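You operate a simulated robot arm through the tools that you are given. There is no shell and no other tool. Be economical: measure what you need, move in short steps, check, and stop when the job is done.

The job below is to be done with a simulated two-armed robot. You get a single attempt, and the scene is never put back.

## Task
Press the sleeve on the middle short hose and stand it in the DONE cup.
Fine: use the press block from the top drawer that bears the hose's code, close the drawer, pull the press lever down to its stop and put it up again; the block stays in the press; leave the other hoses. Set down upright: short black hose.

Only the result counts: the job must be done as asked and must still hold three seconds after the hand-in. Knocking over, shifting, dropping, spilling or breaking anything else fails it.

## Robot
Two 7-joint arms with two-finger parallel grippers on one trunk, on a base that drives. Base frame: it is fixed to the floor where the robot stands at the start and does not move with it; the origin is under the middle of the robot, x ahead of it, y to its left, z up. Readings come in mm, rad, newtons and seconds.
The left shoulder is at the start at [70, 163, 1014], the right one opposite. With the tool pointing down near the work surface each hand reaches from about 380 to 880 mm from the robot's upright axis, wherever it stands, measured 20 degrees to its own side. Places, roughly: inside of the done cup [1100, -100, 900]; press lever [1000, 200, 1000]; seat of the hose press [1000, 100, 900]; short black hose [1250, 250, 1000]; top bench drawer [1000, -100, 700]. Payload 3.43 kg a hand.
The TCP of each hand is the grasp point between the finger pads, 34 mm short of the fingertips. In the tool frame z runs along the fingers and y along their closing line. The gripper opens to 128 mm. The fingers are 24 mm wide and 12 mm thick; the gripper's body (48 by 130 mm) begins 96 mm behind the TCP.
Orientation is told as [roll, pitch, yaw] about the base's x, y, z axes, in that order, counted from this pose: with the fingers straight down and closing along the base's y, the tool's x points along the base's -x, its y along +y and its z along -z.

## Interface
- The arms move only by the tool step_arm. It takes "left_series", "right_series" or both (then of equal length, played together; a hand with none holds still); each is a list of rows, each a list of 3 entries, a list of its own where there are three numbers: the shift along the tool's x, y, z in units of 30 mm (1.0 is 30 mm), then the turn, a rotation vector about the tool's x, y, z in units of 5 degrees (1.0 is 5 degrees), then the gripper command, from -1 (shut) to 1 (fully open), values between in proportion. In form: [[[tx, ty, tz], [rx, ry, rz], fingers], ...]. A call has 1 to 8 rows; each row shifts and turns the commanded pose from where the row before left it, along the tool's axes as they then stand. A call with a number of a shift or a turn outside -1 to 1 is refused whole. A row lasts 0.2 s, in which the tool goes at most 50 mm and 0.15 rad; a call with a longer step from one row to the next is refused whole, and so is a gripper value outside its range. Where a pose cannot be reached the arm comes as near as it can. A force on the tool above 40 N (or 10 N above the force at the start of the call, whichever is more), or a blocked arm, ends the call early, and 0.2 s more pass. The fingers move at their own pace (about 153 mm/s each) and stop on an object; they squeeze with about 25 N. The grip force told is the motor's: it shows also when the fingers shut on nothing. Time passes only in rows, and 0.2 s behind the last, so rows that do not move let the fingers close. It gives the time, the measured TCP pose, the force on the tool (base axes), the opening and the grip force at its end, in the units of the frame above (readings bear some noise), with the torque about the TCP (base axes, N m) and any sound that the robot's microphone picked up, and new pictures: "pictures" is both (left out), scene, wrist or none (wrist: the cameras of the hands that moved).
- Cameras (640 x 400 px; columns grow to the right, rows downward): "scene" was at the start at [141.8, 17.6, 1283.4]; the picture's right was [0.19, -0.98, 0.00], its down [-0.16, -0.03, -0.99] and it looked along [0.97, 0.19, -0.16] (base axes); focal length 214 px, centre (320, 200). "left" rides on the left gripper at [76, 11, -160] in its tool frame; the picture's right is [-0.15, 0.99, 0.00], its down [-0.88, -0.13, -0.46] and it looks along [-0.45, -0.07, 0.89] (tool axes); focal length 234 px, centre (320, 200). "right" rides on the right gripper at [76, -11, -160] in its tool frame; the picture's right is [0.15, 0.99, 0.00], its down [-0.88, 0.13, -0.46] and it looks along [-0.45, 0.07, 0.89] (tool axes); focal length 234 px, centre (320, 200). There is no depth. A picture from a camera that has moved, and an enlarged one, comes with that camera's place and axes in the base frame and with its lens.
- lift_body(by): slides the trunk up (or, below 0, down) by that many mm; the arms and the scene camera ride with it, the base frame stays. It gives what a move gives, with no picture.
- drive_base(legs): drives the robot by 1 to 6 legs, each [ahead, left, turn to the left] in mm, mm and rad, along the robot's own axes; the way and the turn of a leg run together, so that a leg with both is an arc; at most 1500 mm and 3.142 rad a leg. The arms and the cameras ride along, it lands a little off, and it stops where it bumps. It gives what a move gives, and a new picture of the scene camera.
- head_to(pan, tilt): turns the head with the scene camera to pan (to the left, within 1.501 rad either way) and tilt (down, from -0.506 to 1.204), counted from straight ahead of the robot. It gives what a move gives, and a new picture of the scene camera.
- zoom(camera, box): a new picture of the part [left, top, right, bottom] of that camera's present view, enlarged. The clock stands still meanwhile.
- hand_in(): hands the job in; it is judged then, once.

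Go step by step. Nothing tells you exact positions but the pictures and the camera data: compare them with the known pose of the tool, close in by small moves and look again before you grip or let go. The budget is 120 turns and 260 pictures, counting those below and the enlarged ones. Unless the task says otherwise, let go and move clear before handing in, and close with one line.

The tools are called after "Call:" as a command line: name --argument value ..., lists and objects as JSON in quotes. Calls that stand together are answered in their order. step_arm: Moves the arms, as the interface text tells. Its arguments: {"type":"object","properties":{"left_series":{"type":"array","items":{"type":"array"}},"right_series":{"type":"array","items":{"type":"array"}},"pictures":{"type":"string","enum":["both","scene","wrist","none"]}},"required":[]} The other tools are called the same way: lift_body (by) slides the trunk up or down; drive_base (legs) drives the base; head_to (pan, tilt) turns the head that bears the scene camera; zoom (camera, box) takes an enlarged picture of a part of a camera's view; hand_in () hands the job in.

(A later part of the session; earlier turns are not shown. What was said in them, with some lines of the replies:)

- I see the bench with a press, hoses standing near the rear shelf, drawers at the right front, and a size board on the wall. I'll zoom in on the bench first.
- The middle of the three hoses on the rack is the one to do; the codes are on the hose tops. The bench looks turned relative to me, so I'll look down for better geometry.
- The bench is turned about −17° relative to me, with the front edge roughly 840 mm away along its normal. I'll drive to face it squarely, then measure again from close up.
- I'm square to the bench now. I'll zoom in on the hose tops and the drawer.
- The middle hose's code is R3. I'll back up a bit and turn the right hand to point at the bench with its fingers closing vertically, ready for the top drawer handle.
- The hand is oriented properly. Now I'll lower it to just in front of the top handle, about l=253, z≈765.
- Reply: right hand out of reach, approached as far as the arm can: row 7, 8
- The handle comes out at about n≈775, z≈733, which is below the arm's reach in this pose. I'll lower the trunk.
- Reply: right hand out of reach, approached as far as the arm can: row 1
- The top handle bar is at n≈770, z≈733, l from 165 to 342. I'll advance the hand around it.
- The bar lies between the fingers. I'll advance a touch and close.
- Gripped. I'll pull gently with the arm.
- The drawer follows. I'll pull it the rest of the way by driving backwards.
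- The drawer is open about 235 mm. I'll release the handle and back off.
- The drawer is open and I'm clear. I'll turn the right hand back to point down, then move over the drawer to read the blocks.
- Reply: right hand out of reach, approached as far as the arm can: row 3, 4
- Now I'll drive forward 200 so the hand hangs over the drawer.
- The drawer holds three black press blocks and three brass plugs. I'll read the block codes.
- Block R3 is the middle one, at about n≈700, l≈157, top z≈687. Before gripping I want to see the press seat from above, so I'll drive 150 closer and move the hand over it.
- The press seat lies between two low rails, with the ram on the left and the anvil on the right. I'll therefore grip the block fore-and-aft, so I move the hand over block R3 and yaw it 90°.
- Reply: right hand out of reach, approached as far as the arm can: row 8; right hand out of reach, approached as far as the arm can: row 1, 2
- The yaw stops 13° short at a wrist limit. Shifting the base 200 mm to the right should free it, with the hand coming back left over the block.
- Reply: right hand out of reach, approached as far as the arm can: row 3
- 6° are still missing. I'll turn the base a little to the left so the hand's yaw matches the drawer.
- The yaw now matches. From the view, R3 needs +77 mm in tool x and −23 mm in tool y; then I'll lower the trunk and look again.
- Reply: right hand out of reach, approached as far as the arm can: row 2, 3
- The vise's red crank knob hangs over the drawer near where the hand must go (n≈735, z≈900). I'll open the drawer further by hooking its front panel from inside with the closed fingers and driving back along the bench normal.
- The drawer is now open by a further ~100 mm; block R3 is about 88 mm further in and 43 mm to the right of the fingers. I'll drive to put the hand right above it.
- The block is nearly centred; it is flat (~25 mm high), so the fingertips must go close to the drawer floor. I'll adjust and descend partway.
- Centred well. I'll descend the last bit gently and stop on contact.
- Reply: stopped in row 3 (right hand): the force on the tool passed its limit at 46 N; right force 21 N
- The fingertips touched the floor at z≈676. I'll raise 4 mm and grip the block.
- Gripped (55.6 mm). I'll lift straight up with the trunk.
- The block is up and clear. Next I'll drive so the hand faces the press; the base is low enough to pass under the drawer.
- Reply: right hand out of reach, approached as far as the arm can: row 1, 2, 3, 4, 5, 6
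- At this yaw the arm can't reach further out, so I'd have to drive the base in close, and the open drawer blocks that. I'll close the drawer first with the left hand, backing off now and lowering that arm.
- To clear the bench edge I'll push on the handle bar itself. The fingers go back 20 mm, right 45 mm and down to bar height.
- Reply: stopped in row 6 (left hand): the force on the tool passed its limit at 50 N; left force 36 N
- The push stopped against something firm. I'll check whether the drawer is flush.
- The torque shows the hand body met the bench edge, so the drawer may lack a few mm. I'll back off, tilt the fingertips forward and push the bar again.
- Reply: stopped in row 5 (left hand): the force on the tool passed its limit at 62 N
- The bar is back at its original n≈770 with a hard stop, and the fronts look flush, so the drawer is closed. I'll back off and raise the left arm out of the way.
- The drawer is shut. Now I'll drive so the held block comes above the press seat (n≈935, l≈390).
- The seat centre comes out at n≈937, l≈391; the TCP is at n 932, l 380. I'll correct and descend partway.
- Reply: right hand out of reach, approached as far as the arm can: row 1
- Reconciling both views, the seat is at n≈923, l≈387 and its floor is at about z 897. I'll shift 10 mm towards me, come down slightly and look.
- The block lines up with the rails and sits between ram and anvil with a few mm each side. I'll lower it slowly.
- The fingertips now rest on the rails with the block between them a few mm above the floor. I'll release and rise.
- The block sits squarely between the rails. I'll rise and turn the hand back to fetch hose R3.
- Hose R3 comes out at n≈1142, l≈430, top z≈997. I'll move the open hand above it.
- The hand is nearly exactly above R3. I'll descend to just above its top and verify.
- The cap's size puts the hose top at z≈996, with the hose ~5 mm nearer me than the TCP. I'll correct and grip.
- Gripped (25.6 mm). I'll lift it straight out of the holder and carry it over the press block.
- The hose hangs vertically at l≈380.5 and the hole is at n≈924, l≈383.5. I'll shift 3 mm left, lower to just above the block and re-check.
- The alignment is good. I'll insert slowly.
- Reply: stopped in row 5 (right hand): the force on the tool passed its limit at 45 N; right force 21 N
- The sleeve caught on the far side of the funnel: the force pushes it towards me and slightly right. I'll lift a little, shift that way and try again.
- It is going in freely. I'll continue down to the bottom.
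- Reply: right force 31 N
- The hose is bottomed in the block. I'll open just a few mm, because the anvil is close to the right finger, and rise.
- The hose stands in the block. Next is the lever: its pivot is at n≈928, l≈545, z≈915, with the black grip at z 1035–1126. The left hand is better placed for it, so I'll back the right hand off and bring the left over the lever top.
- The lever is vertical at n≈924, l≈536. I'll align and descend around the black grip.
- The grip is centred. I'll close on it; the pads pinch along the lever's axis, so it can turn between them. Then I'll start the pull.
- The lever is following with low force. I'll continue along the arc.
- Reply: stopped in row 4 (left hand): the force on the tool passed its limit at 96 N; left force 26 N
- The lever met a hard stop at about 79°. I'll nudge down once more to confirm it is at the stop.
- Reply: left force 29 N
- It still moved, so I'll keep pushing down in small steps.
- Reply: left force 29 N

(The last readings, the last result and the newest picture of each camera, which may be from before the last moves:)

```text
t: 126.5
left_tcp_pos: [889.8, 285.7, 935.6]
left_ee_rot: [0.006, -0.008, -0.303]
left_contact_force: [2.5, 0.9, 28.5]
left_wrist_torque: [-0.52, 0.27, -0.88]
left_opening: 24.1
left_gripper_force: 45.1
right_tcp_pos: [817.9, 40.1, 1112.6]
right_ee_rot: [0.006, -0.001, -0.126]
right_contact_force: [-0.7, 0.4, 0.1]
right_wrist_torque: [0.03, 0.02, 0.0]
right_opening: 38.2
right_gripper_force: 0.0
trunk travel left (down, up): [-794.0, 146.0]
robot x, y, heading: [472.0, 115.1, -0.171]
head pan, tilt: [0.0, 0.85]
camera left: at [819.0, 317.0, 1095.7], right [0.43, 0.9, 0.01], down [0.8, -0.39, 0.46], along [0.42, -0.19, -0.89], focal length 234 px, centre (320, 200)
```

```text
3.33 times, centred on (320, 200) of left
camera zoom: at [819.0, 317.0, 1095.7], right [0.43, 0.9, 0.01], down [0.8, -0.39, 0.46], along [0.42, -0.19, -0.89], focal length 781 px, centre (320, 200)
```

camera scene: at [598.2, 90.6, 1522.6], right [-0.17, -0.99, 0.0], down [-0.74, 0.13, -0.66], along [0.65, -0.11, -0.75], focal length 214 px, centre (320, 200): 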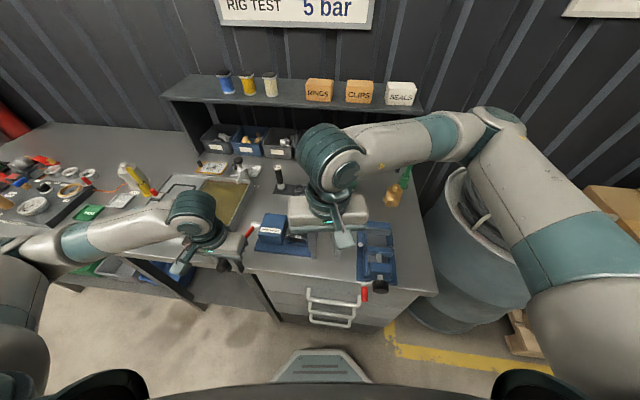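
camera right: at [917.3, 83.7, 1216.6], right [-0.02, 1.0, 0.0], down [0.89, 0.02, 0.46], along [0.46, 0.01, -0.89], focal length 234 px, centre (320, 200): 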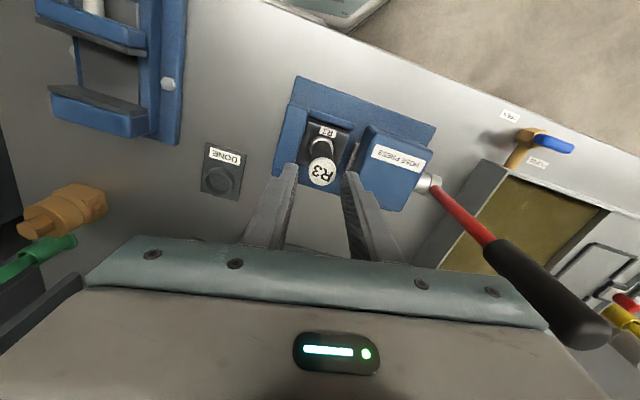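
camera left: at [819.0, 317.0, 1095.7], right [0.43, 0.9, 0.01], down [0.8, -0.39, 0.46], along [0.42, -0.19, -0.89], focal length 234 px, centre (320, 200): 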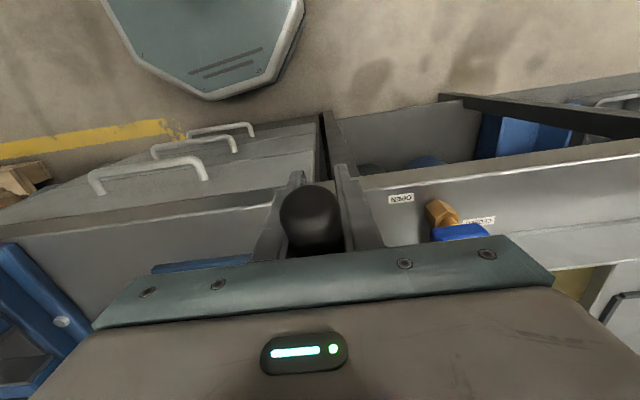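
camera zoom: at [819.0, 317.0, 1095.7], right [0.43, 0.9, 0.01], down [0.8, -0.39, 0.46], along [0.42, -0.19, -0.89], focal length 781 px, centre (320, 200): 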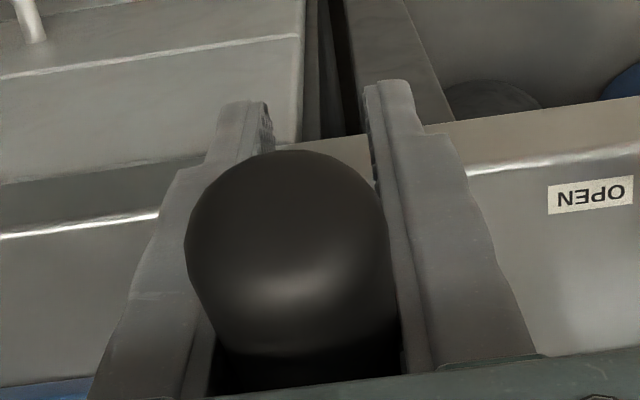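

The rod shows the lever at about 70°, its stop; since the 96 N peak the fingers have only slid along the grip. Now I'll regrip at the right height and swing it back up.

Call:
step_arm --left_series '[[[0, 0, 0], [0, 0, 0], -0.3], [[0, 0, 0], [0, 0, 0], -0.3], [[-0.1, 0, -0.6], [0, 0, 0], -0.3], [[-0.1, 0, -0.6], [0, 0, 0], -0.3], [[0, 0, -0.55], [0, 0, 0], -0.3], [[0, 0, 0], [0, 0, 0], -0.3]]' --pictures "wrist"

Call:
zoom --camera "scene" --box '[195, 185, 295, 285]'

```text
t: 127.9
left_tcp_pos: [896.4, 285.5, 987.4]
left_ee_rot: [0.005, -0.007, -0.303]
left_contact_force: [-0.4, 0.4, -0.5]
left_wrist_torque: [-0.02, 0.0, -0.02]
left_opening: 44.8
left_gripper_force: 0.1
right_tcp_pos: [821.0, 40.8, 1113.3]
right_ee_rot: [0.004, 0.0, -0.126]
right_contact_force: [-0.1, -0.2, 0.5]
right_wrist_torque: [0.0, -0.01, 0.0]
right_opening: 38.0
right_gripper_force: 0.0
trunk travel left (down, up): [-794.0, 146.0]
robot x, y, heading: [470.6, 113.9, -0.174]
head pan, tilt: [0.0, 0.85]
camera left: at [826.3, 316.6, 1147.2], right [0.43, 0.9, 0.01], down [0.8, -0.39, 0.46], along [0.42, -0.19, -0.89], focal length 234 px, centre (320, 200)
```

left: 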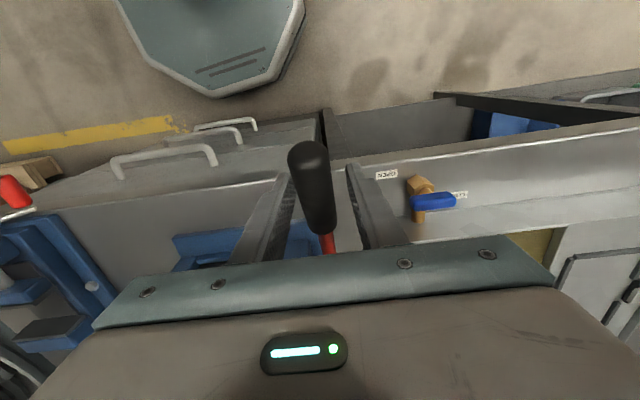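

```text
4.00 times, centred on (245, 235) of scene
camera zoom: at [601.8, 91.0, 1522.3], right [-0.17, -0.99, 0.0], down [-0.74, 0.13, -0.66], along [0.65, -0.11, -0.75], focal length 858 px, centre (620, 60)
```

zoom: 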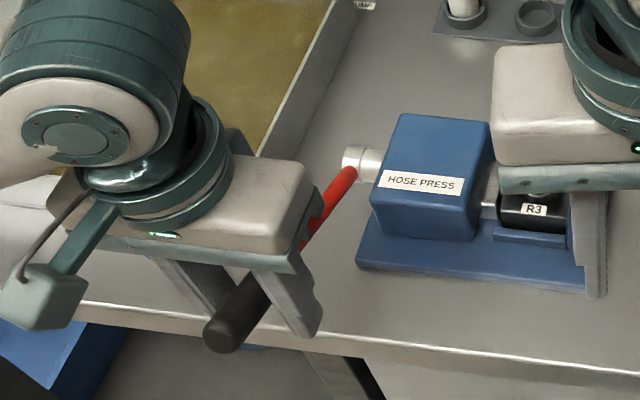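

The lever stays down at its stop by itself. I'll regrip and swing it up in reverse.

Call:
step_arm --left_series '[[[0, 0, -0.25], [0, 0, 0], -0.3], [[0, 0, 0], [0, 0, 0], -1], [[0, 0, 0], [0, 0, 0], -1], [[-0.342, 0, -0.671], [0, 0, 0], -1], [[-0.433, 0, -0.617], [0, 0, 0], -1], [[-0.514, 0, -0.551], [0, 0, 0], -1], [[-0.585, 0, -0.474], [0, 0, 0], -1]]' --pictures "scene"

```text
t: 129.5
left_tcp_pos: [945.6, 267.8, 1063.9]
left_ee_rot: [0.007, -0.006, -0.302]
left_contact_force: [-10.2, 1.7, -7.1]
left_wrist_torque: [-0.58, 1.92, -1.2]
left_opening: 24.7
left_gripper_force: 45.2
right_tcp_pos: [820.0, 41.1, 1114.0]
right_ee_rot: [0.004, 0.0, -0.124]
right_contact_force: [-0.2, 0.3, -0.9]
right_wrist_torque: [0.01, 0.01, -0.02]
right_opening: 38.2
right_gripper_force: 0.0
trunk travel left (down, up): [-794.0, 146.0]
robot x, y, heading: [476.2, 113.4, -0.171]
head pan, tilt: [0.0, 0.85]
camera scene: at [600.6, 91.4, 1522.4], right [-0.17, -0.99, 0.0], down [-0.74, 0.13, -0.66], along [0.65, -0.11, -0.75], focal length 214 px, centre (320, 200)
```

scene: 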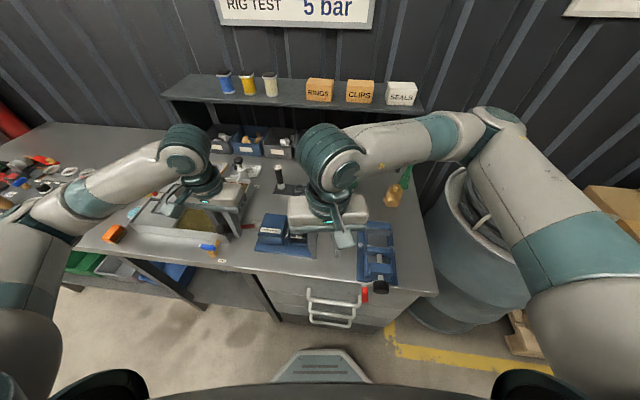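

Call:
step_arm --left_series '[[[-0.646, 0, -0.388], [0, 0, 0], -1], [[-0.693, 0, -0.294], [0, 0, 0], -1], [[-0.728, 0, -0.195], [0, 0, 0], -1], [[-0.748, 0, -0.092], [0, 0, 0], -1], [[-0.282, 0, -0.008], [0, 0, 0], -1], [[-0.15, 0, 0], [0, 0, 0], -1], [[0, 0, 0], [0, 0, 0], -1]]' --pictures "both"

Call:
zoom --camera "scene" --box '[210, 130, 330, 250]'

```text
t: 131.1
left_tcp_pos: [1038.7, 237.4, 1095.4]
left_ee_rot: [0.006, -0.009, -0.303]
left_contact_force: [-8.8, 0.1, 13.4]
left_wrist_torque: [-1.68, 2.08, -0.27]
left_opening: 24.6
left_gripper_force: 45.1
right_tcp_pos: [817.4, 41.3, 1112.5]
right_ee_rot: [0.003, -0.003, -0.125]
right_contact_force: [0.3, 0.2, -0.7]
right_wrist_torque: [-0.03, 0.04, -0.01]
right_opening: 38.5
right_gripper_force: 0.0
trunk travel left (down, up): [-794.0, 146.0]
robot x, y, heading: [475.8, 111.4, -0.173]
head pan, tilt: [0.0, 0.85]
camera scene: at [598.5, 90.9, 1522.7], right [-0.17, -0.99, 0.0], down [-0.74, 0.13, -0.66], along [0.65, -0.11, -0.75], focal length 214 px, centre (320, 200)
camera left: at [968.7, 269.8, 1255.0], right [0.43, 0.9, 0.01], down [0.8, -0.39, 0.46], along [0.42, -0.19, -0.89], focal length 234 px, centre (320, 200)
```

scene: 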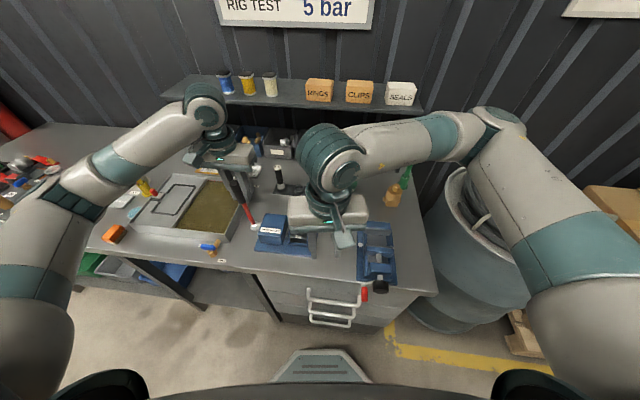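
left: 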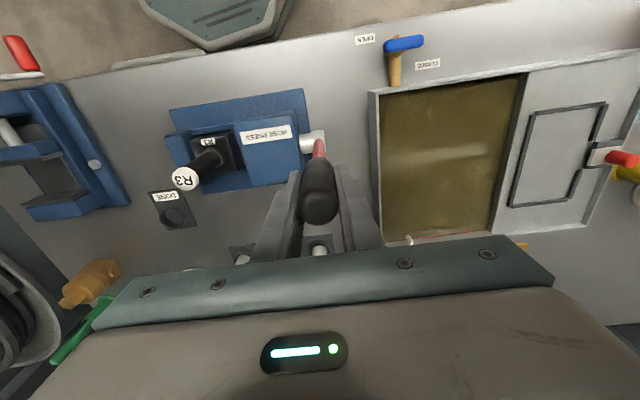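

```text
3.33 times, centred on (270, 190) of scene
camera zoom: at [598.5, 90.9, 1522.7], right [-0.17, -0.99, 0.0], down [-0.74, 0.13, -0.66], along [0.65, -0.11, -0.75], focal length 715 px, centre (487, 233)
```

zoom: 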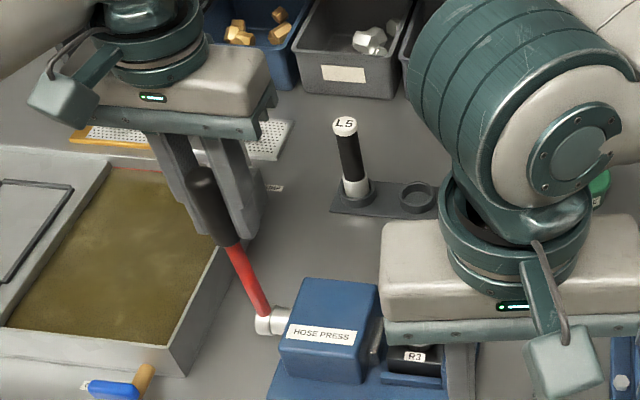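

The lever is within ~3 mm of its starting position. I'll push it a bit further back to be sure it is fully up.

Call:
step_arm --left_series '[[[-0.15, 0, 0], [0, 0, 0], -1], [[-0.15, 0, 0], [0, 0, 0], -1], [[-0.1, 0, 0], [0, 0, 0], -1], [[0, 0, 0], [0, 0, 0], -1]]' --pictures "none"

Call:
zoom --camera "scene" --box '[210, 130, 330, 250]'

```text
t: 132.1
left_tcp_pos: [1050.7, 233.3, 1094.2]
left_ee_rot: [0.007, -0.007, -0.302]
left_contact_force: [-15.4, -2.9, -1.1]
left_wrist_torque: [-1.74, 1.55, 0.02]
left_opening: 24.8
left_gripper_force: 44.9
right_tcp_pos: [819.1, 41.1, 1111.8]
right_ee_rot: [0.005, -0.002, -0.125]
right_contact_force: [0.8, -0.4, 0.3]
right_wrist_torque: [0.01, -0.01, -0.01]
right_opening: 38.4
right_gripper_force: 0.1
trunk travel left (down, up): [-794.0, 146.0]
robot x, y, heading: [476.1, 113.2, -0.17]
head pan, tilt: [0.0, 0.85]
```

```text
3.33 times, centred on (270, 190) of scene
camera zoom: at [598.8, 90.6, 1522.4], right [-0.17, -0.99, 0.0], down [-0.74, 0.13, -0.66], along [0.65, -0.11, -0.75], focal length 715 px, centre (487, 233)
```

zoom: 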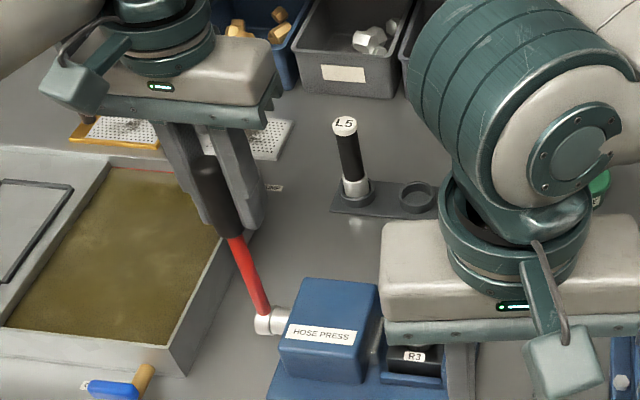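

The lever is back at its upright pose. I'll open and raise the left hand off it.

Call:
step_arm --left_series '[[[0, 0, 0], [0, 0, 0], -0.1], [[0, 0, 0], [0, 0, 0], 0], [[0, 0, -0.5], [0, 0, 0], 0], [[0, 0, -1], [0, 0, 0], 0], [[0, 0, -1], [0, 0, 0], 0], [[0, 0, -1], [0, 0, 0], 0], [[0, 0, -1], [0, 0, 0], 0], [[0, 0, -1], [0, 0, 0], 0]]' --pictures "none"

Call:
step_arm --left_series '[[[0, 0.5, -1], [0, 0, 0], 0], [[0.5, 0.5, -1], [0, 0, 0], 0], [[1, 0.5, -1], [0, 0, 0], 0], [[1, 0.3, -1], [0, 0, 0], 0], [[1, 0, -0.5], [0, 0, 0], 0], [[1, 0, 0], [0, 0, 0], 0]]' --right_series '[[[0, 0, 0], [0, 0, 0], -0.4], [[0, 0, 0], [0, 0, 0], -0.4], [[0, 0, 0], [0, 0, 0], -0.4], [[0, 0, 0], [0, 0, 0], -0.4], [[0, 0, 0], [0, 0, 0], -0.4], [[0, 0, 0], [0, 0, 0], -0.4]]' --pictures "both"

Call:
zoom --camera "scene" --box '[210, 130, 370, 260]'

```text
t: 133.9
left_tcp_pos: [1049.1, 233.5, 1258.6]
left_ee_rot: [0.008, -0.006, -0.301]
left_contact_force: [0.1, 0.0, 0.4]
left_wrist_torque: [0.03, -0.01, -0.01]
left_opening: 63.7
left_gripper_force: 0.1
right_tcp_pos: [819.3, 40.2, 1112.9]
right_ee_rot: [0.003, 0.001, -0.125]
right_contact_force: [0.3, -0.4, -0.2]
right_wrist_torque: [-0.01, 0.0, 0.0]
right_opening: 38.1
right_gripper_force: 0.1
trunk travel left (down, up): [-794.0, 146.0]
robot x, y, heading: [474.6, 113.4, -0.17]
head pan, tilt: [0.0, 0.85]
```

```text
t: 135.3
left_tcp_pos: [935.4, 325.4, 1396.5]
left_ee_rot: [0.007, -0.007, -0.302]
left_contact_force: [0.3, 0.4, 0.1]
left_wrist_torque: [0.04, -0.01, 0.0]
left_opening: 63.9
left_gripper_force: 0.1
right_tcp_pos: [819.1, 41.0, 1112.3]
right_ee_rot: [0.003, -0.001, -0.125]
right_contact_force: [0.3, 0.6, 0.0]
right_wrist_torque: [-0.03, 0.0, 0.0]
right_opening: 38.6
right_gripper_force: 0.1
trunk travel left (down, up): [-794.0, 146.0]
robot x, y, heading: [473.4, 113.2, -0.176]
head pan, tilt: [0.0, 0.85]
camera scene: at [600.7, 92.1, 1522.4], right [-0.17, -0.99, 0.0], down [-0.74, 0.13, -0.66], along [0.65, -0.11, -0.75], focal length 214 px, centre (320, 200)
camera right: at [742.9, 38.4, 1270.5], right [-0.02, 1.0, 0.0], down [0.89, 0.02, 0.46], along [0.46, 0.01, -0.89], focal length 234 px, centre (320, 200)
camera left: at [864.3, 356.9, 1555.1], right [0.43, 0.9, 0.01], down [0.8, -0.39, 0.46], along [0.42, -0.2, -0.89], focal length 234 px, centre (320, 200)
```

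scene: 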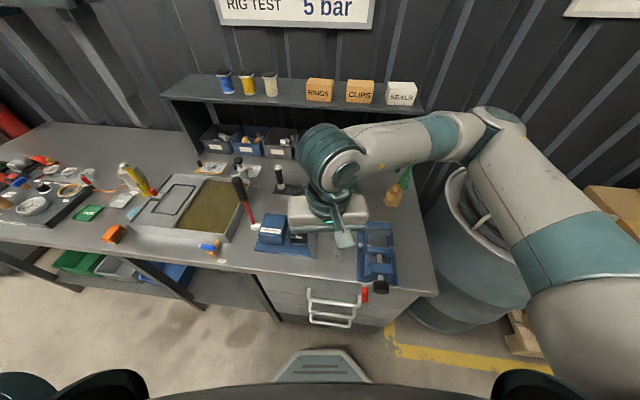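
right: 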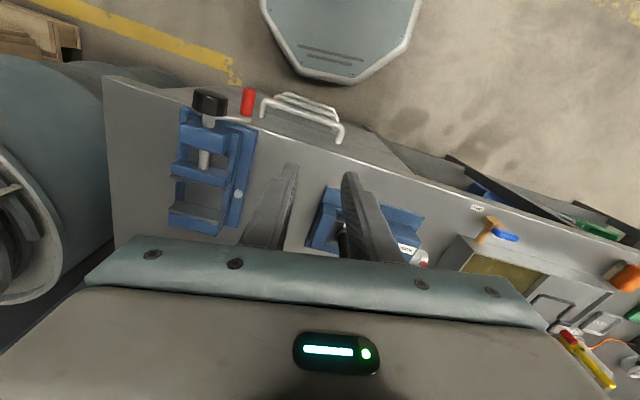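
left: 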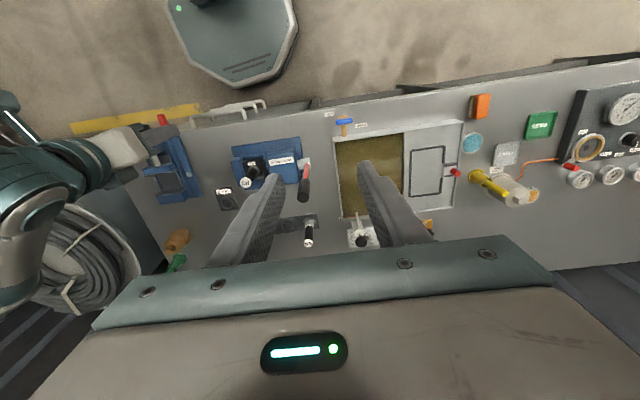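

```text
3.08 times, centred on (290, 195) of scene
camera zoom: at [600.7, 92.1, 1522.4], right [-0.17, -0.99, 0.0], down [-0.74, 0.13, -0.66], along [0.65, -0.11, -0.75], focal length 660 px, centre (412, 215)
```

zoom: 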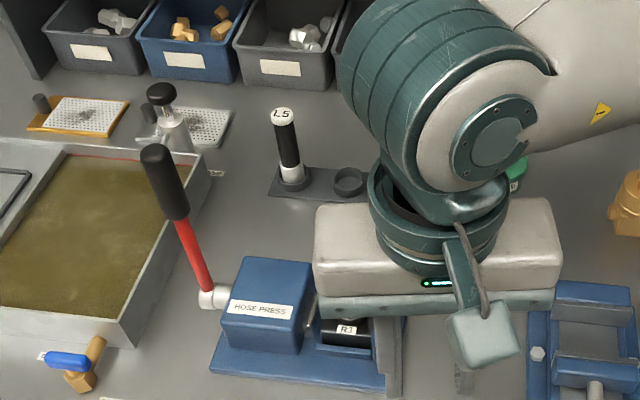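

The lever is up again. I'll bring the right hand back over the hose and look at where it stands.

Call:
step_arm --right_series '[[[-0.93, 0.383, 0], [0, 0, 0], -0.2], [[-0.93, 0.383, 0], [0, 0, 0], -0.2], [[-0.93, 0.383, 0], [0, 0, 0], -0.2], [[-0.93, 0.383, 0], [0, 0, 0], -0.2], [[-0.93, 0.383, 0], [0, 0, 0], -0.2], [[-0.93, 0.383, 0], [0, 0, 0], -0.2], [[0, 0, 0.8], [0, 0, 0], -0.2], [[0, 0, 0.3], [0, 0, 0], -0.2]]' --pictures "wrist"

Call:
zoom --camera "scene" --box '[230, 170, 350, 260]'

Call:
zoom --camera "right" --box '[240, 80, 400, 240]'

```text
t: 137.1
left_tcp_pos: [935.5, 323.0, 1395.0]
left_ee_rot: [0.006, -0.006, -0.303]
left_contact_force: [-0.3, -0.2, 0.0]
left_wrist_torque: [0.01, -0.01, 0.03]
left_opening: 63.9
left_gripper_force: 0.0
right_tcp_pos: [995.8, 88.6, 1078.9]
right_ee_rot: [0.003, 0.001, -0.126]
right_contact_force: [0.6, 0.3, -0.8]
right_wrist_torque: [0.0, -0.03, 0.01]
right_opening: 51.4
right_gripper_force: 0.2
trunk travel left (down, up): [-794.0, 146.0]
robot x, y, heading: [473.1, 111.9, -0.171]
head pan, tilt: [0.0, 0.85]
camera right: at [918.9, 85.6, 1236.9], right [-0.02, 1.0, 0.0], down [0.89, 0.02, 0.46], along [0.46, 0.01, -0.89], focal length 234 px, centre (320, 200)
```

right: 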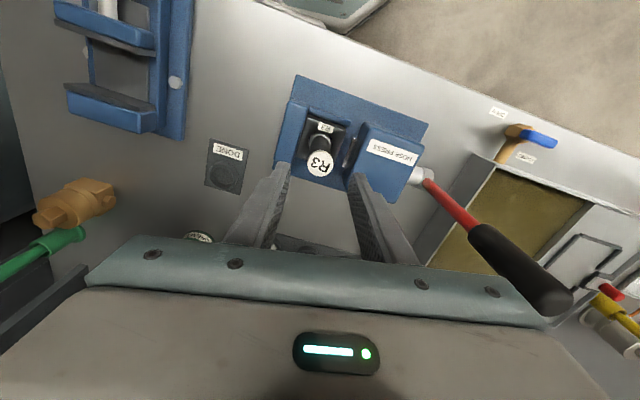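

```text
4.44 times, centred on (290, 215) of scene
camera zoom: at [601.5, 90.7, 1522.3], right [-0.17, -0.99, 0.0], down [-0.74, 0.13, -0.66], along [0.65, -0.11, -0.75], focal length 953 px, centre (453, 133)
```

zoom: 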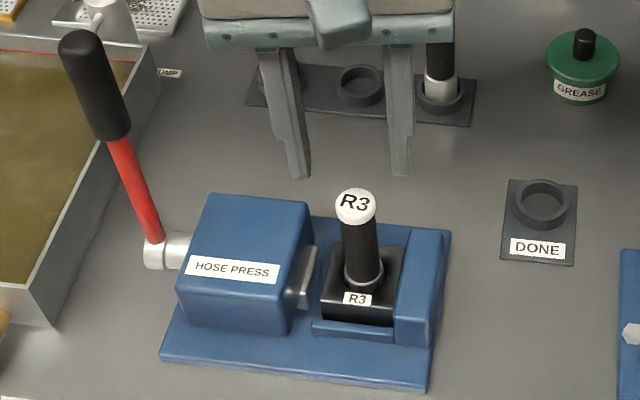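

```text
2.50 times, centred on (320, 160) of right
camera zoom: at [918.9, 85.6, 1236.9], right [-0.02, 1.0, 0.0], down [0.89, 0.02, 0.46], along [0.46, 0.01, -0.89], focal length 585 px, centre (320, 300)
```

zoom: 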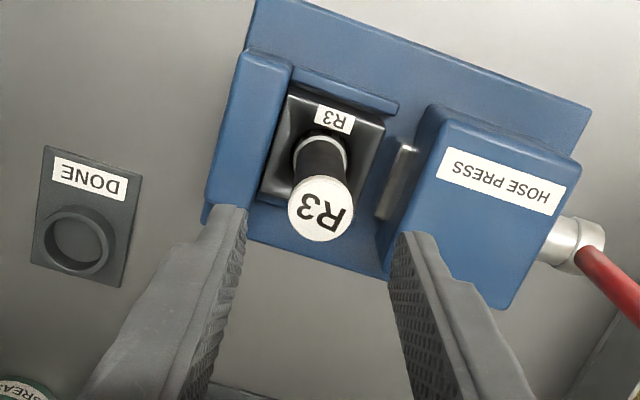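

The lever is up, the block is in place and the sleeve looks pressed. I'll go down, grip the hose a bit higher this time and pull it out.

Call:
step_arm --right_series '[[[0.06, 0.01, 0.6], [0, 0, 0], -0.42], [[0, 0, 0.9], [0, 0, 0], -0.42], [[0, 0, 0.9], [0, 0, 0], -0.42], [[0, 0, 0.85], [0, 0, 0], -0.42], [[0, 0, 0], [0, 0, 0], -0.42]]' --pictures "none"

Call:
zoom --camera "right" --box '[240, 120, 400, 260]'

Call:
zoom --camera "scene" --box '[250, 180, 340, 260]'

```text
t: 138.3
left_tcp_pos: [936.5, 323.3, 1395.3]
left_ee_rot: [0.006, -0.005, -0.301]
left_contact_force: [-0.8, -0.3, 0.0]
left_wrist_torque: [-0.05, -0.02, 0.0]
left_opening: 64.2
left_gripper_force: 0.1
right_tcp_pos: [993.9, 90.1, 982.8]
right_ee_rot: [0.004, 0.0, -0.126]
right_contact_force: [0.1, -0.3, -0.2]
right_wrist_torque: [0.01, 0.01, 0.02]
right_opening: 37.0
right_gripper_force: 0.0
trunk travel left (down, up): [-794.0, 146.0]
robot x, y, heading: [471.7, 109.5, -0.176]
head pan, tilt: [0.0, 0.85]
```

```text
2.86 times, centred on (320, 190) of right
camera zoom: at [917.5, 86.8, 1140.3], right [-0.02, 1.0, 0.0], down [0.89, 0.02, 0.46], along [0.46, 0.01, -0.89], focal length 669 px, centre (320, 229)
```

zoom: 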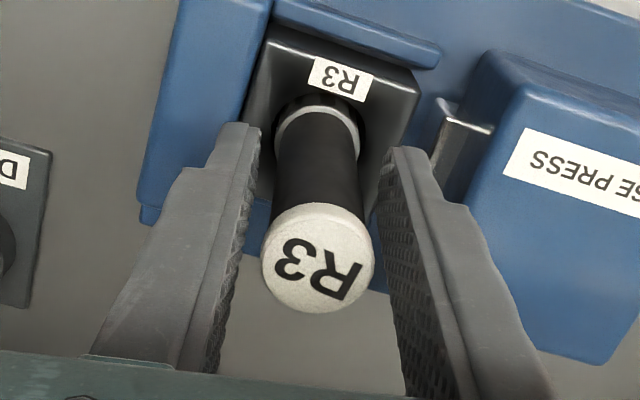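

```text
5.00 times, centred on (295, 220) of scene
camera zoom: at [601.4, 90.9, 1522.3], right [-0.17, -0.99, 0.0], down [-0.74, 0.13, -0.66], along [0.65, -0.11, -0.75], focal length 1072 px, centre (445, 100)
```

zoom: 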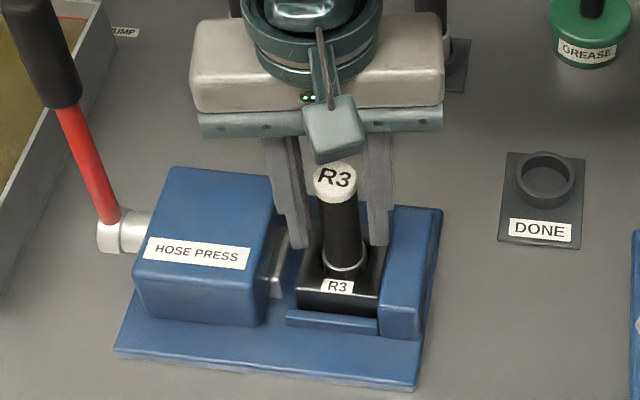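

Call:
step_arm --right_series '[[[0, 0, 0], [0, 0, 0], -0.7], [[0, 0, 0], [0, 0, 0], -1], [[0, 0, 0], [0, 0, 0], -1], [[0, 0, -0.2], [0, 0, 0], -1], [[0, 0, -0.4], [0, 0, 0], -1], [[0, 0, -0.6], [0, 0, 0], -1], [[0, 0, -0.9], [0, 0, 0], -1], [[0, 0, -0.9], [0, 0, 0], -1]]' --pictures "none"

Call:
zoom --camera "scene" --box '[250, 160, 370, 260]'

```text
t: 140.1
left_tcp_pos: [935.7, 323.4, 1395.9]
left_ee_rot: [0.007, -0.008, -0.303]
left_contact_force: [-0.6, -0.3, 0.5]
left_wrist_torque: [-0.01, -0.01, 0.0]
left_opening: 64.1
left_gripper_force: 0.2
right_tcp_pos: [993.2, 87.3, 1070.7]
right_ee_rot: [0.003, -0.001, -0.126]
right_contact_force: [-0.5, 0.4, -1.7]
right_wrist_torque: [0.0, -0.05, 0.04]
right_opening: 25.7
right_gripper_force: 25.3
trunk travel left (down, up): [-794.0, 146.0]
robot x, y, heading: [475.9, 112.9, -0.173]
head pan, tilt: [0.0, 0.85]
```

```text
4.00 times, centred on (310, 210) of scene
camera zoom: at [601.3, 91.0, 1522.3], right [-0.17, -0.99, 0.0], down [-0.74, 0.13, -0.66], along [0.65, -0.11, -0.75], focal length 858 px, centre (360, 160)
```

zoom: 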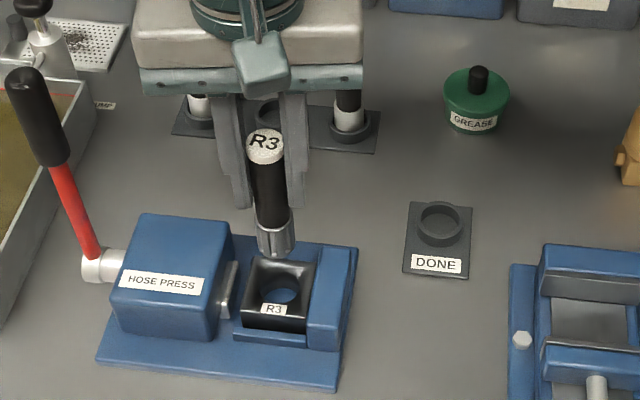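

The sleeve is crimped and the block stayed in the press. Now to the DONE cup, estimated at n≈1031, l≈255.

Call:
step_arm --right_series '[[[0, 0, -0.8], [0, 0, 0], -1], [[-0.57, -0.948, 0], [0, 0, 0], -1], [[-0.57, -0.948, 0], [0, 0, 0], -1], [[-0.57, -0.948, 0], [0, 0, 0], -1], [[-0.57, -0.948, 0], [0, 0, 0], -1], [[-0.57, -0.948, 0], [0, 0, 0], -1], [[0, 0, 0], [0, 0, 0], -1]]' --pictures "none"

Call:
zoom --camera "scene" --box '[290, 150, 390, 240]'

Call:
zoom --camera "right" --box '[240, 80, 400, 240]'

```text
t: 141.7
left_tcp_pos: [936.5, 325.0, 1394.9]
left_ee_rot: [0.007, -0.008, -0.304]
left_contact_force: [0.3, 0.2, 0.1]
left_wrist_torque: [-0.06, 0.05, -0.01]
left_opening: 64.2
left_gripper_force: 0.0
right_tcp_pos: [1059.4, -62.7, 1096.6]
right_ee_rot: [0.004, -0.001, -0.124]
right_contact_force: [0.2, 0.6, -1.2]
right_wrist_torque: [-0.01, 0.0, 0.01]
right_opening: 25.5
right_gripper_force: 25.1
trunk travel left (down, up): [-794.0, 146.0]
robot x, y, heading: [472.5, 115.0, -0.17]
head pan, tilt: [0.0, 0.85]
```

```text
4.44 times, centred on (340, 195) of scene
camera zoom: at [601.6, 91.8, 1522.3], right [-0.17, -0.99, 0.0], down [-0.74, 0.13, -0.66], along [0.65, -0.11, -0.75], focal length 953 px, centre (231, 222)
```

zoom: 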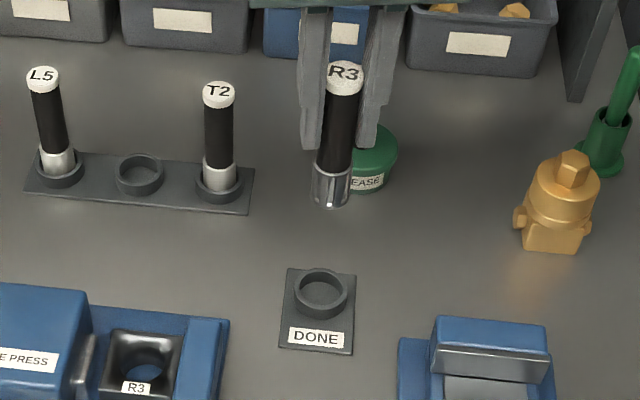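

```text
2.50 times, centred on (320, 160) of right
camera zoom: at [982.9, -65.5, 1254.3], right [-0.02, 1.0, 0.0], down [0.89, 0.02, 0.46], along [0.46, 0.01, -0.89], focal length 585 px, centre (320, 300)
```

zoom: 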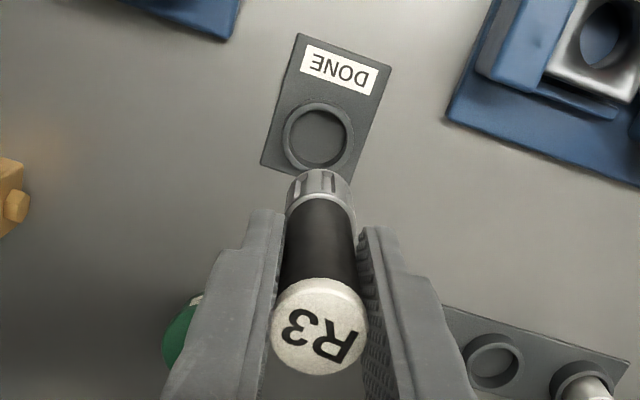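

Both views show the cup right below the hose. I'll descend close to the rim and check again.

Call:
step_arm --right_series '[[[0.04, -0.02, 0.8], [0, 0, 0], -1], [[0, 0, 0.8], [0, 0, 0], -1], [[0, 0, 0.7], [0, 0, 0], -1], [[0, 0, 0.4], [0, 0, 0], -1], [[0, 0, 0], [0, 0, 0], -1]]' --pictures "none"

Call:
zoom --camera "scene" --box '[300, 170, 370, 230]'

Call:
zoom --camera "right" --box '[240, 100, 400, 240]'

```text
t: 142.9
left_tcp_pos: [936.7, 324.0, 1395.0]
left_ee_rot: [0.006, -0.006, -0.3]
left_contact_force: [-0.1, -0.5, 0.3]
left_wrist_torque: [-0.03, -0.01, 0.0]
left_opening: 64.0
left_gripper_force: 0.0
right_tcp_pos: [1058.9, -62.4, 1014.3]
right_ee_rot: [0.003, 0.0, -0.125]
right_contact_force: [0.1, 0.8, -2.2]
right_wrist_torque: [0.02, -0.03, -0.01]
right_opening: 25.4
right_gripper_force: 25.0
trunk travel left (down, up): [-794.0, 146.0]
robot x, y, heading: [472.0, 112.6, -0.171]
head pan, tilt: [0.0, 0.85]
```

```text
6.67 times, centred on (335, 200) of scene
camera zoom: at [601.7, 91.0, 1522.3], right [-0.17, -0.99, 0.0], down [-0.74, 0.13, -0.66], along [0.65, -0.11, -0.75], focal length 1430 px, centre (220, 200)
```

zoom: 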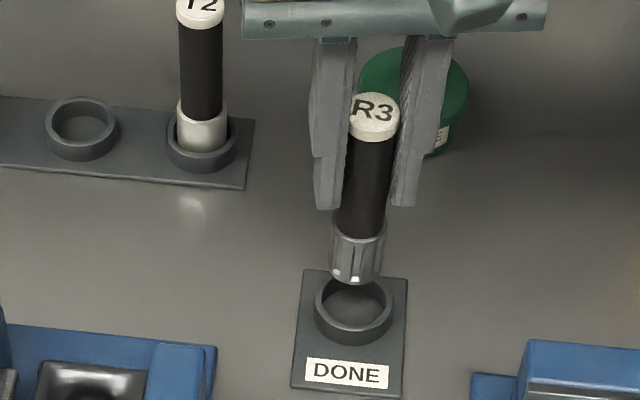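

```text
2.86 times, centred on (320, 170) of right
camera zoom: at [982.4, -65.4, 1172.5], right [-0.02, 1.0, 0.0], down [0.89, 0.02, 0.46], along [0.46, 0.01, -0.89], focal length 669 px, centre (320, 286)
```

zoom: 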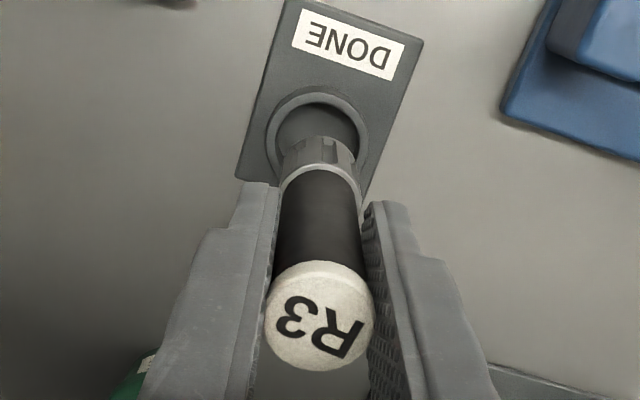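

Aligned. I'll lower it into the cup slowly.

Call:
step_arm --right_series '[[[0, 0, 0.3], [0, 0, 0], -1], [[0, 0, 0.25], [0, 0, 0], -1], [[0, 0, 0.2], [0, 0, 0], -1], [[0, 0, 0.12], [0, 0, 0], -1], [[0, 0, 0.1], [0, 0, 0], -1], [[0, 0, 0], [0, 0, 0], -1]]' --pictures "none"

Call:
zoom --camera "scene" --box '[300, 170, 370, 230]'

Call:
zoom --camera "right" --box '[240, 100, 400, 240]'

```text
t: 144.3
left_tcp_pos: [935.2, 325.2, 1394.7]
left_ee_rot: [0.008, -0.006, -0.303]
left_contact_force: [-0.3, 1.1, -0.4]
left_wrist_torque: [0.02, 0.01, -0.02]
left_opening: 63.9
left_gripper_force: 0.0
right_tcp_pos: [1057.9, -63.0, 985.5]
right_ee_rot: [0.003, 0.001, -0.125]
right_contact_force: [-0.5, -0.2, -1.0]
right_wrist_torque: [-0.02, -0.02, -0.01]
right_opening: 25.2
right_gripper_force: 25.1
trunk travel left (down, up): [-794.0, 146.0]
robot x, y, heading: [476.8, 116.6, -0.173]
head pan, tilt: [0.0, 0.85]
```

```text
6.67 times, centred on (335, 200) of scene
camera zoom: at [601.8, 90.7, 1522.3], right [-0.17, -0.99, 0.0], down [-0.74, 0.13, -0.66], along [0.65, -0.11, -0.75], focal length 1430 px, centre (220, 200)
```

zoom: 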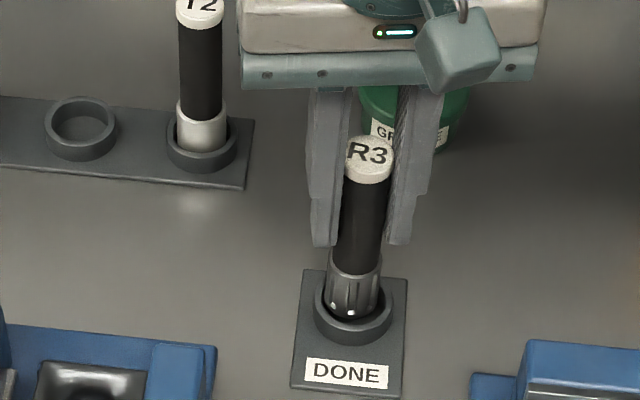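

```text
2.86 times, centred on (320, 170) of right
camera zoom: at [981.9, -65.4, 1143.4], right [-0.02, 1.0, 0.0], down [0.89, 0.02, 0.46], along [0.46, 0.01, -0.89], focal length 669 px, centre (320, 286)
```

zoom: 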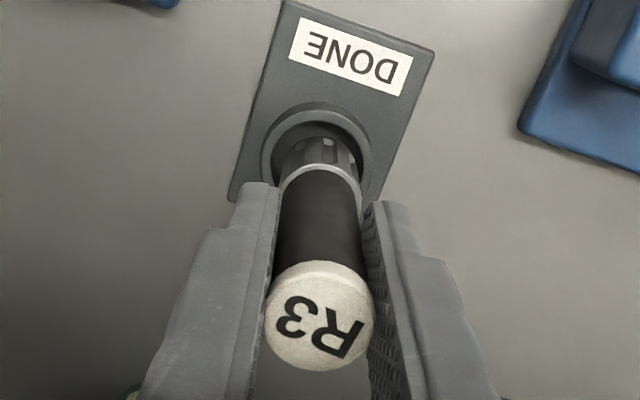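

Call:
step_arm --right_series '[[[0, 0, 0.1], [0, 0, 0], -1], [[0, 0, 0.1], [0, 0, 0], -1], [[0, 0, 0.1], [0, 0, 0], -1], [[0, 0, 0.1], [0, 0, 0], -1], [[0, 0, 0.1], [0, 0, 0], -1]]' --pictures "none"

Call:
zoom --camera "scene" --box '[300, 170, 370, 230]'

```text
t: 145.5
left_tcp_pos: [933.5, 323.8, 1397.2]
left_ee_rot: [0.008, -0.009, -0.302]
left_contact_force: [-0.8, -0.2, -0.2]
left_wrist_torque: [0.0, -0.01, 0.03]
left_opening: 63.9
left_gripper_force: 0.1
right_tcp_pos: [1057.1, -62.9, 974.3]
right_ee_rot: [0.004, -0.007, -0.126]
right_contact_force: [1.0, -2.6, 21.9]
right_wrist_torque: [-0.37, 0.06, 0.03]
right_opening: 25.8
right_gripper_force: 25.6
trunk travel left (down, up): [-794.0, 146.0]
robot x, y, heading: [476.1, 111.2, -0.174]
head pan, tilt: [0.0, 0.85]
```

```text
6.67 times, centred on (335, 200) of scene
camera zoom: at [598.5, 91.1, 1523.1], right [-0.17, -0.98, 0.0], down [-0.74, 0.13, -0.66], along [0.65, -0.11, -0.75], focal length 1430 px, centre (220, 200)
```

zoom: 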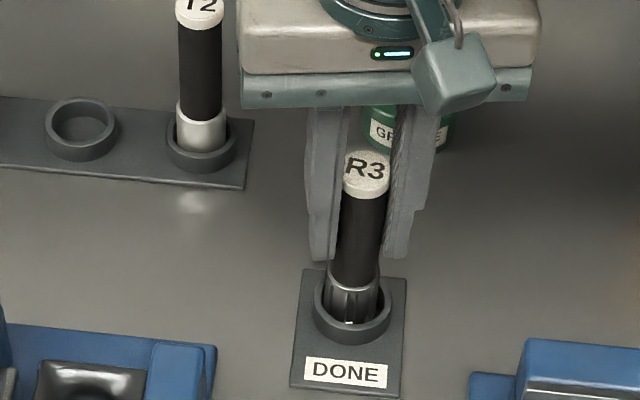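

The hose is bottomed in the cup. I'll relieve the pressure, open and rise.

Call:
step_arm --right_series '[[[0, 0, -0.08], [0, 0, 0], -1], [[0, 0, 0], [0, 0, 0], -0.55], [[0, 0, 0], [0, 0, 0], -0.4], [[0, 0, 0], [0, 0, 0], -0.2], [[0, 0, -0.4], [0, 0, 0], -0.2], [[0, 0, -0.8], [0, 0, 0], -0.2], [[0, 0, -1], [0, 0, 0], -0.2], [[0, 0, -1], [0, 0, 0], -0.2]]' --pictures "none"

Call:
step_arm --right_series '[[[0, 0, -1], [0, 0, 0], -0.2], [[0.5, 0, -1], [0, 0, 0], -0.2], [[1, 0, 0], [0, 0, 0], -0.2], [[1, 0, 0], [0, 0, 0], -0.2], [[1, -0.5, 0], [0, 0, 0], -0.2], [[1, -0.5, 0], [0, 0, 0], -0.2], [[1, -0.5, 0], [0, 0, 0], -0.2], [[1, -0.5, 0], [0, 0, 0], -0.2]]' --pictures "scene"

Call:
zoom --camera "scene" --box '[220, 130, 420, 300]'

```text
t: 147.3
left_tcp_pos: [935.0, 324.9, 1394.5]
left_ee_rot: [0.008, -0.007, -0.303]
left_contact_force: [-0.7, -0.4, -0.1]
left_wrist_torque: [-0.02, -0.03, 0.0]
left_opening: 63.7
left_gripper_force: 0.0
right_tcp_pos: [1056.7, -63.0, 1070.3]
right_ee_rot: [0.003, 0.0, -0.126]
right_contact_force: [-0.5, -0.5, -0.4]
right_wrist_torque: [-0.04, 0.02, 0.01]
right_opening: 51.4
right_gripper_force: 0.1
trunk travel left (down, up): [-794.0, 146.0]
robot x, y, heading: [472.3, 113.0, -0.172]
head pan, tilt: [0.0, 0.85]
```

```text
t: 149.1
left_tcp_pos: [934.0, 321.8, 1396.1]
left_ee_rot: [0.006, -0.007, -0.302]
left_contact_force: [0.0, -0.1, -0.8]
left_wrist_torque: [0.04, -0.02, 0.02]
left_opening: 64.2
left_gripper_force: 0.1
right_tcp_pos: [854.8, -100.8, 1128.5]
right_ee_rot: [0.003, -0.002, -0.126]
right_contact_force: [0.8, -0.3, 1.2]
right_wrist_torque: [-0.01, -0.02, -0.01]
right_opening: 51.2
right_gripper_force: 0.1
trunk travel left (down, up): [-794.0, 146.0]
robot x, y, heading: [476.8, 114.6, -0.17]
head pan, tilt: [0.0, 0.85]
camera scene: at [600.3, 89.8, 1522.4], right [-0.17, -0.99, 0.0], down [-0.74, 0.13, -0.66], along [0.65, -0.11, -0.75], focal length 214 px, centre (320, 200)
```

scene: 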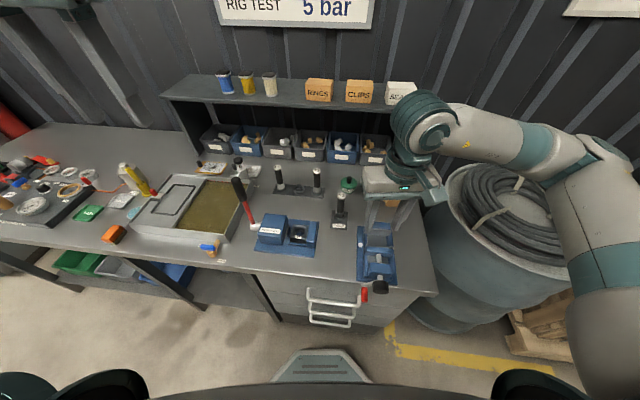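

```text
2.35 times, centred on (320, 215) of scene
camera zoom: at [600.3, 89.8, 1522.4], right [-0.17, -0.99, 0.0], down [-0.74, 0.13, -0.66], along [0.65, -0.11, -0.75], focal length 505 px, centre (320, 165)
```

zoom: 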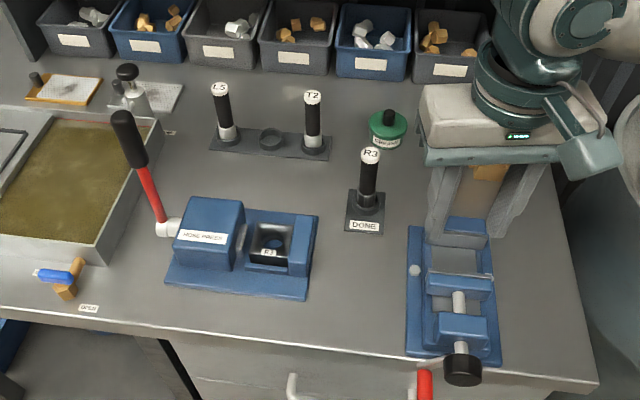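

The hose stands in the DONE cup, the lever is up and the block is in the press. I'll back away and check the drawer one last time.

Call:
drive_base --legs '[[-350, 0, 0]]'

Call:
zoom --camera "scene" --box '[200, 80, 420, 300]'

```text
t: 151.3
left_tcp_pos: [596.4, 381.6, 1394.4]
left_ee_rot: [0.006, -0.005, -0.31]
left_contact_force: [0.5, 0.2, 0.2]
left_wrist_torque: [0.01, 0.02, -0.01]
left_opening: 63.9
left_gripper_force: 0.0
right_tcp_pos: [514.1, -39.9, 1127.8]
right_ee_rot: [0.002, 0.002, -0.133]
right_contact_force: [-0.5, 0.3, 0.1]
right_wrist_torque: [0.04, 0.03, 0.0]
right_opening: 51.1
right_gripper_force: 0.0
trunk travel left (down, up): [-794.0, 146.0]
robot x, y, heading: [133.4, 177.0, -0.182]
head pan, tilt: [0.0, 0.85]
camera scene: at [260.6, 150.7, 1522.1], right [-0.18, -0.98, 0.0], down [-0.74, 0.13, -0.66], along [0.65, -0.12, -0.75], focal length 214 px, centre (320, 200)
```

scene: 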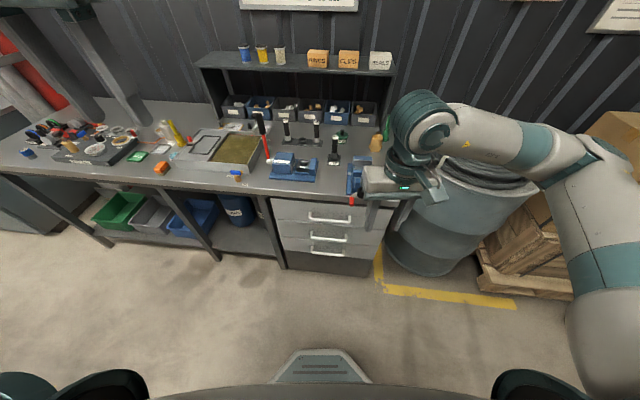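

```text
1.82 times, centred on (310, 190) of scene
camera zoom: at [260.6, 150.7, 1522.1], right [-0.18, -0.98, 0.0], down [-0.74, 0.13, -0.66], along [0.65, -0.12, -0.75], focal length 390 px, centre (338, 218)
```

zoom: 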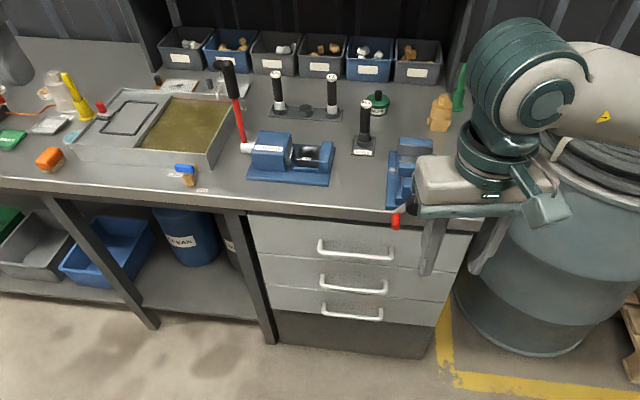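

The drawer front is flush with the others, and everything else stands where it should. Handing in.

Call:
hand_in

```text
The job is handed in.
```

Hose R3 is pressed with block R3 and stands upright in the DONE cup. The block is still in the press, the lever is up again and the drawer is closed. The other two hoses were left alone.
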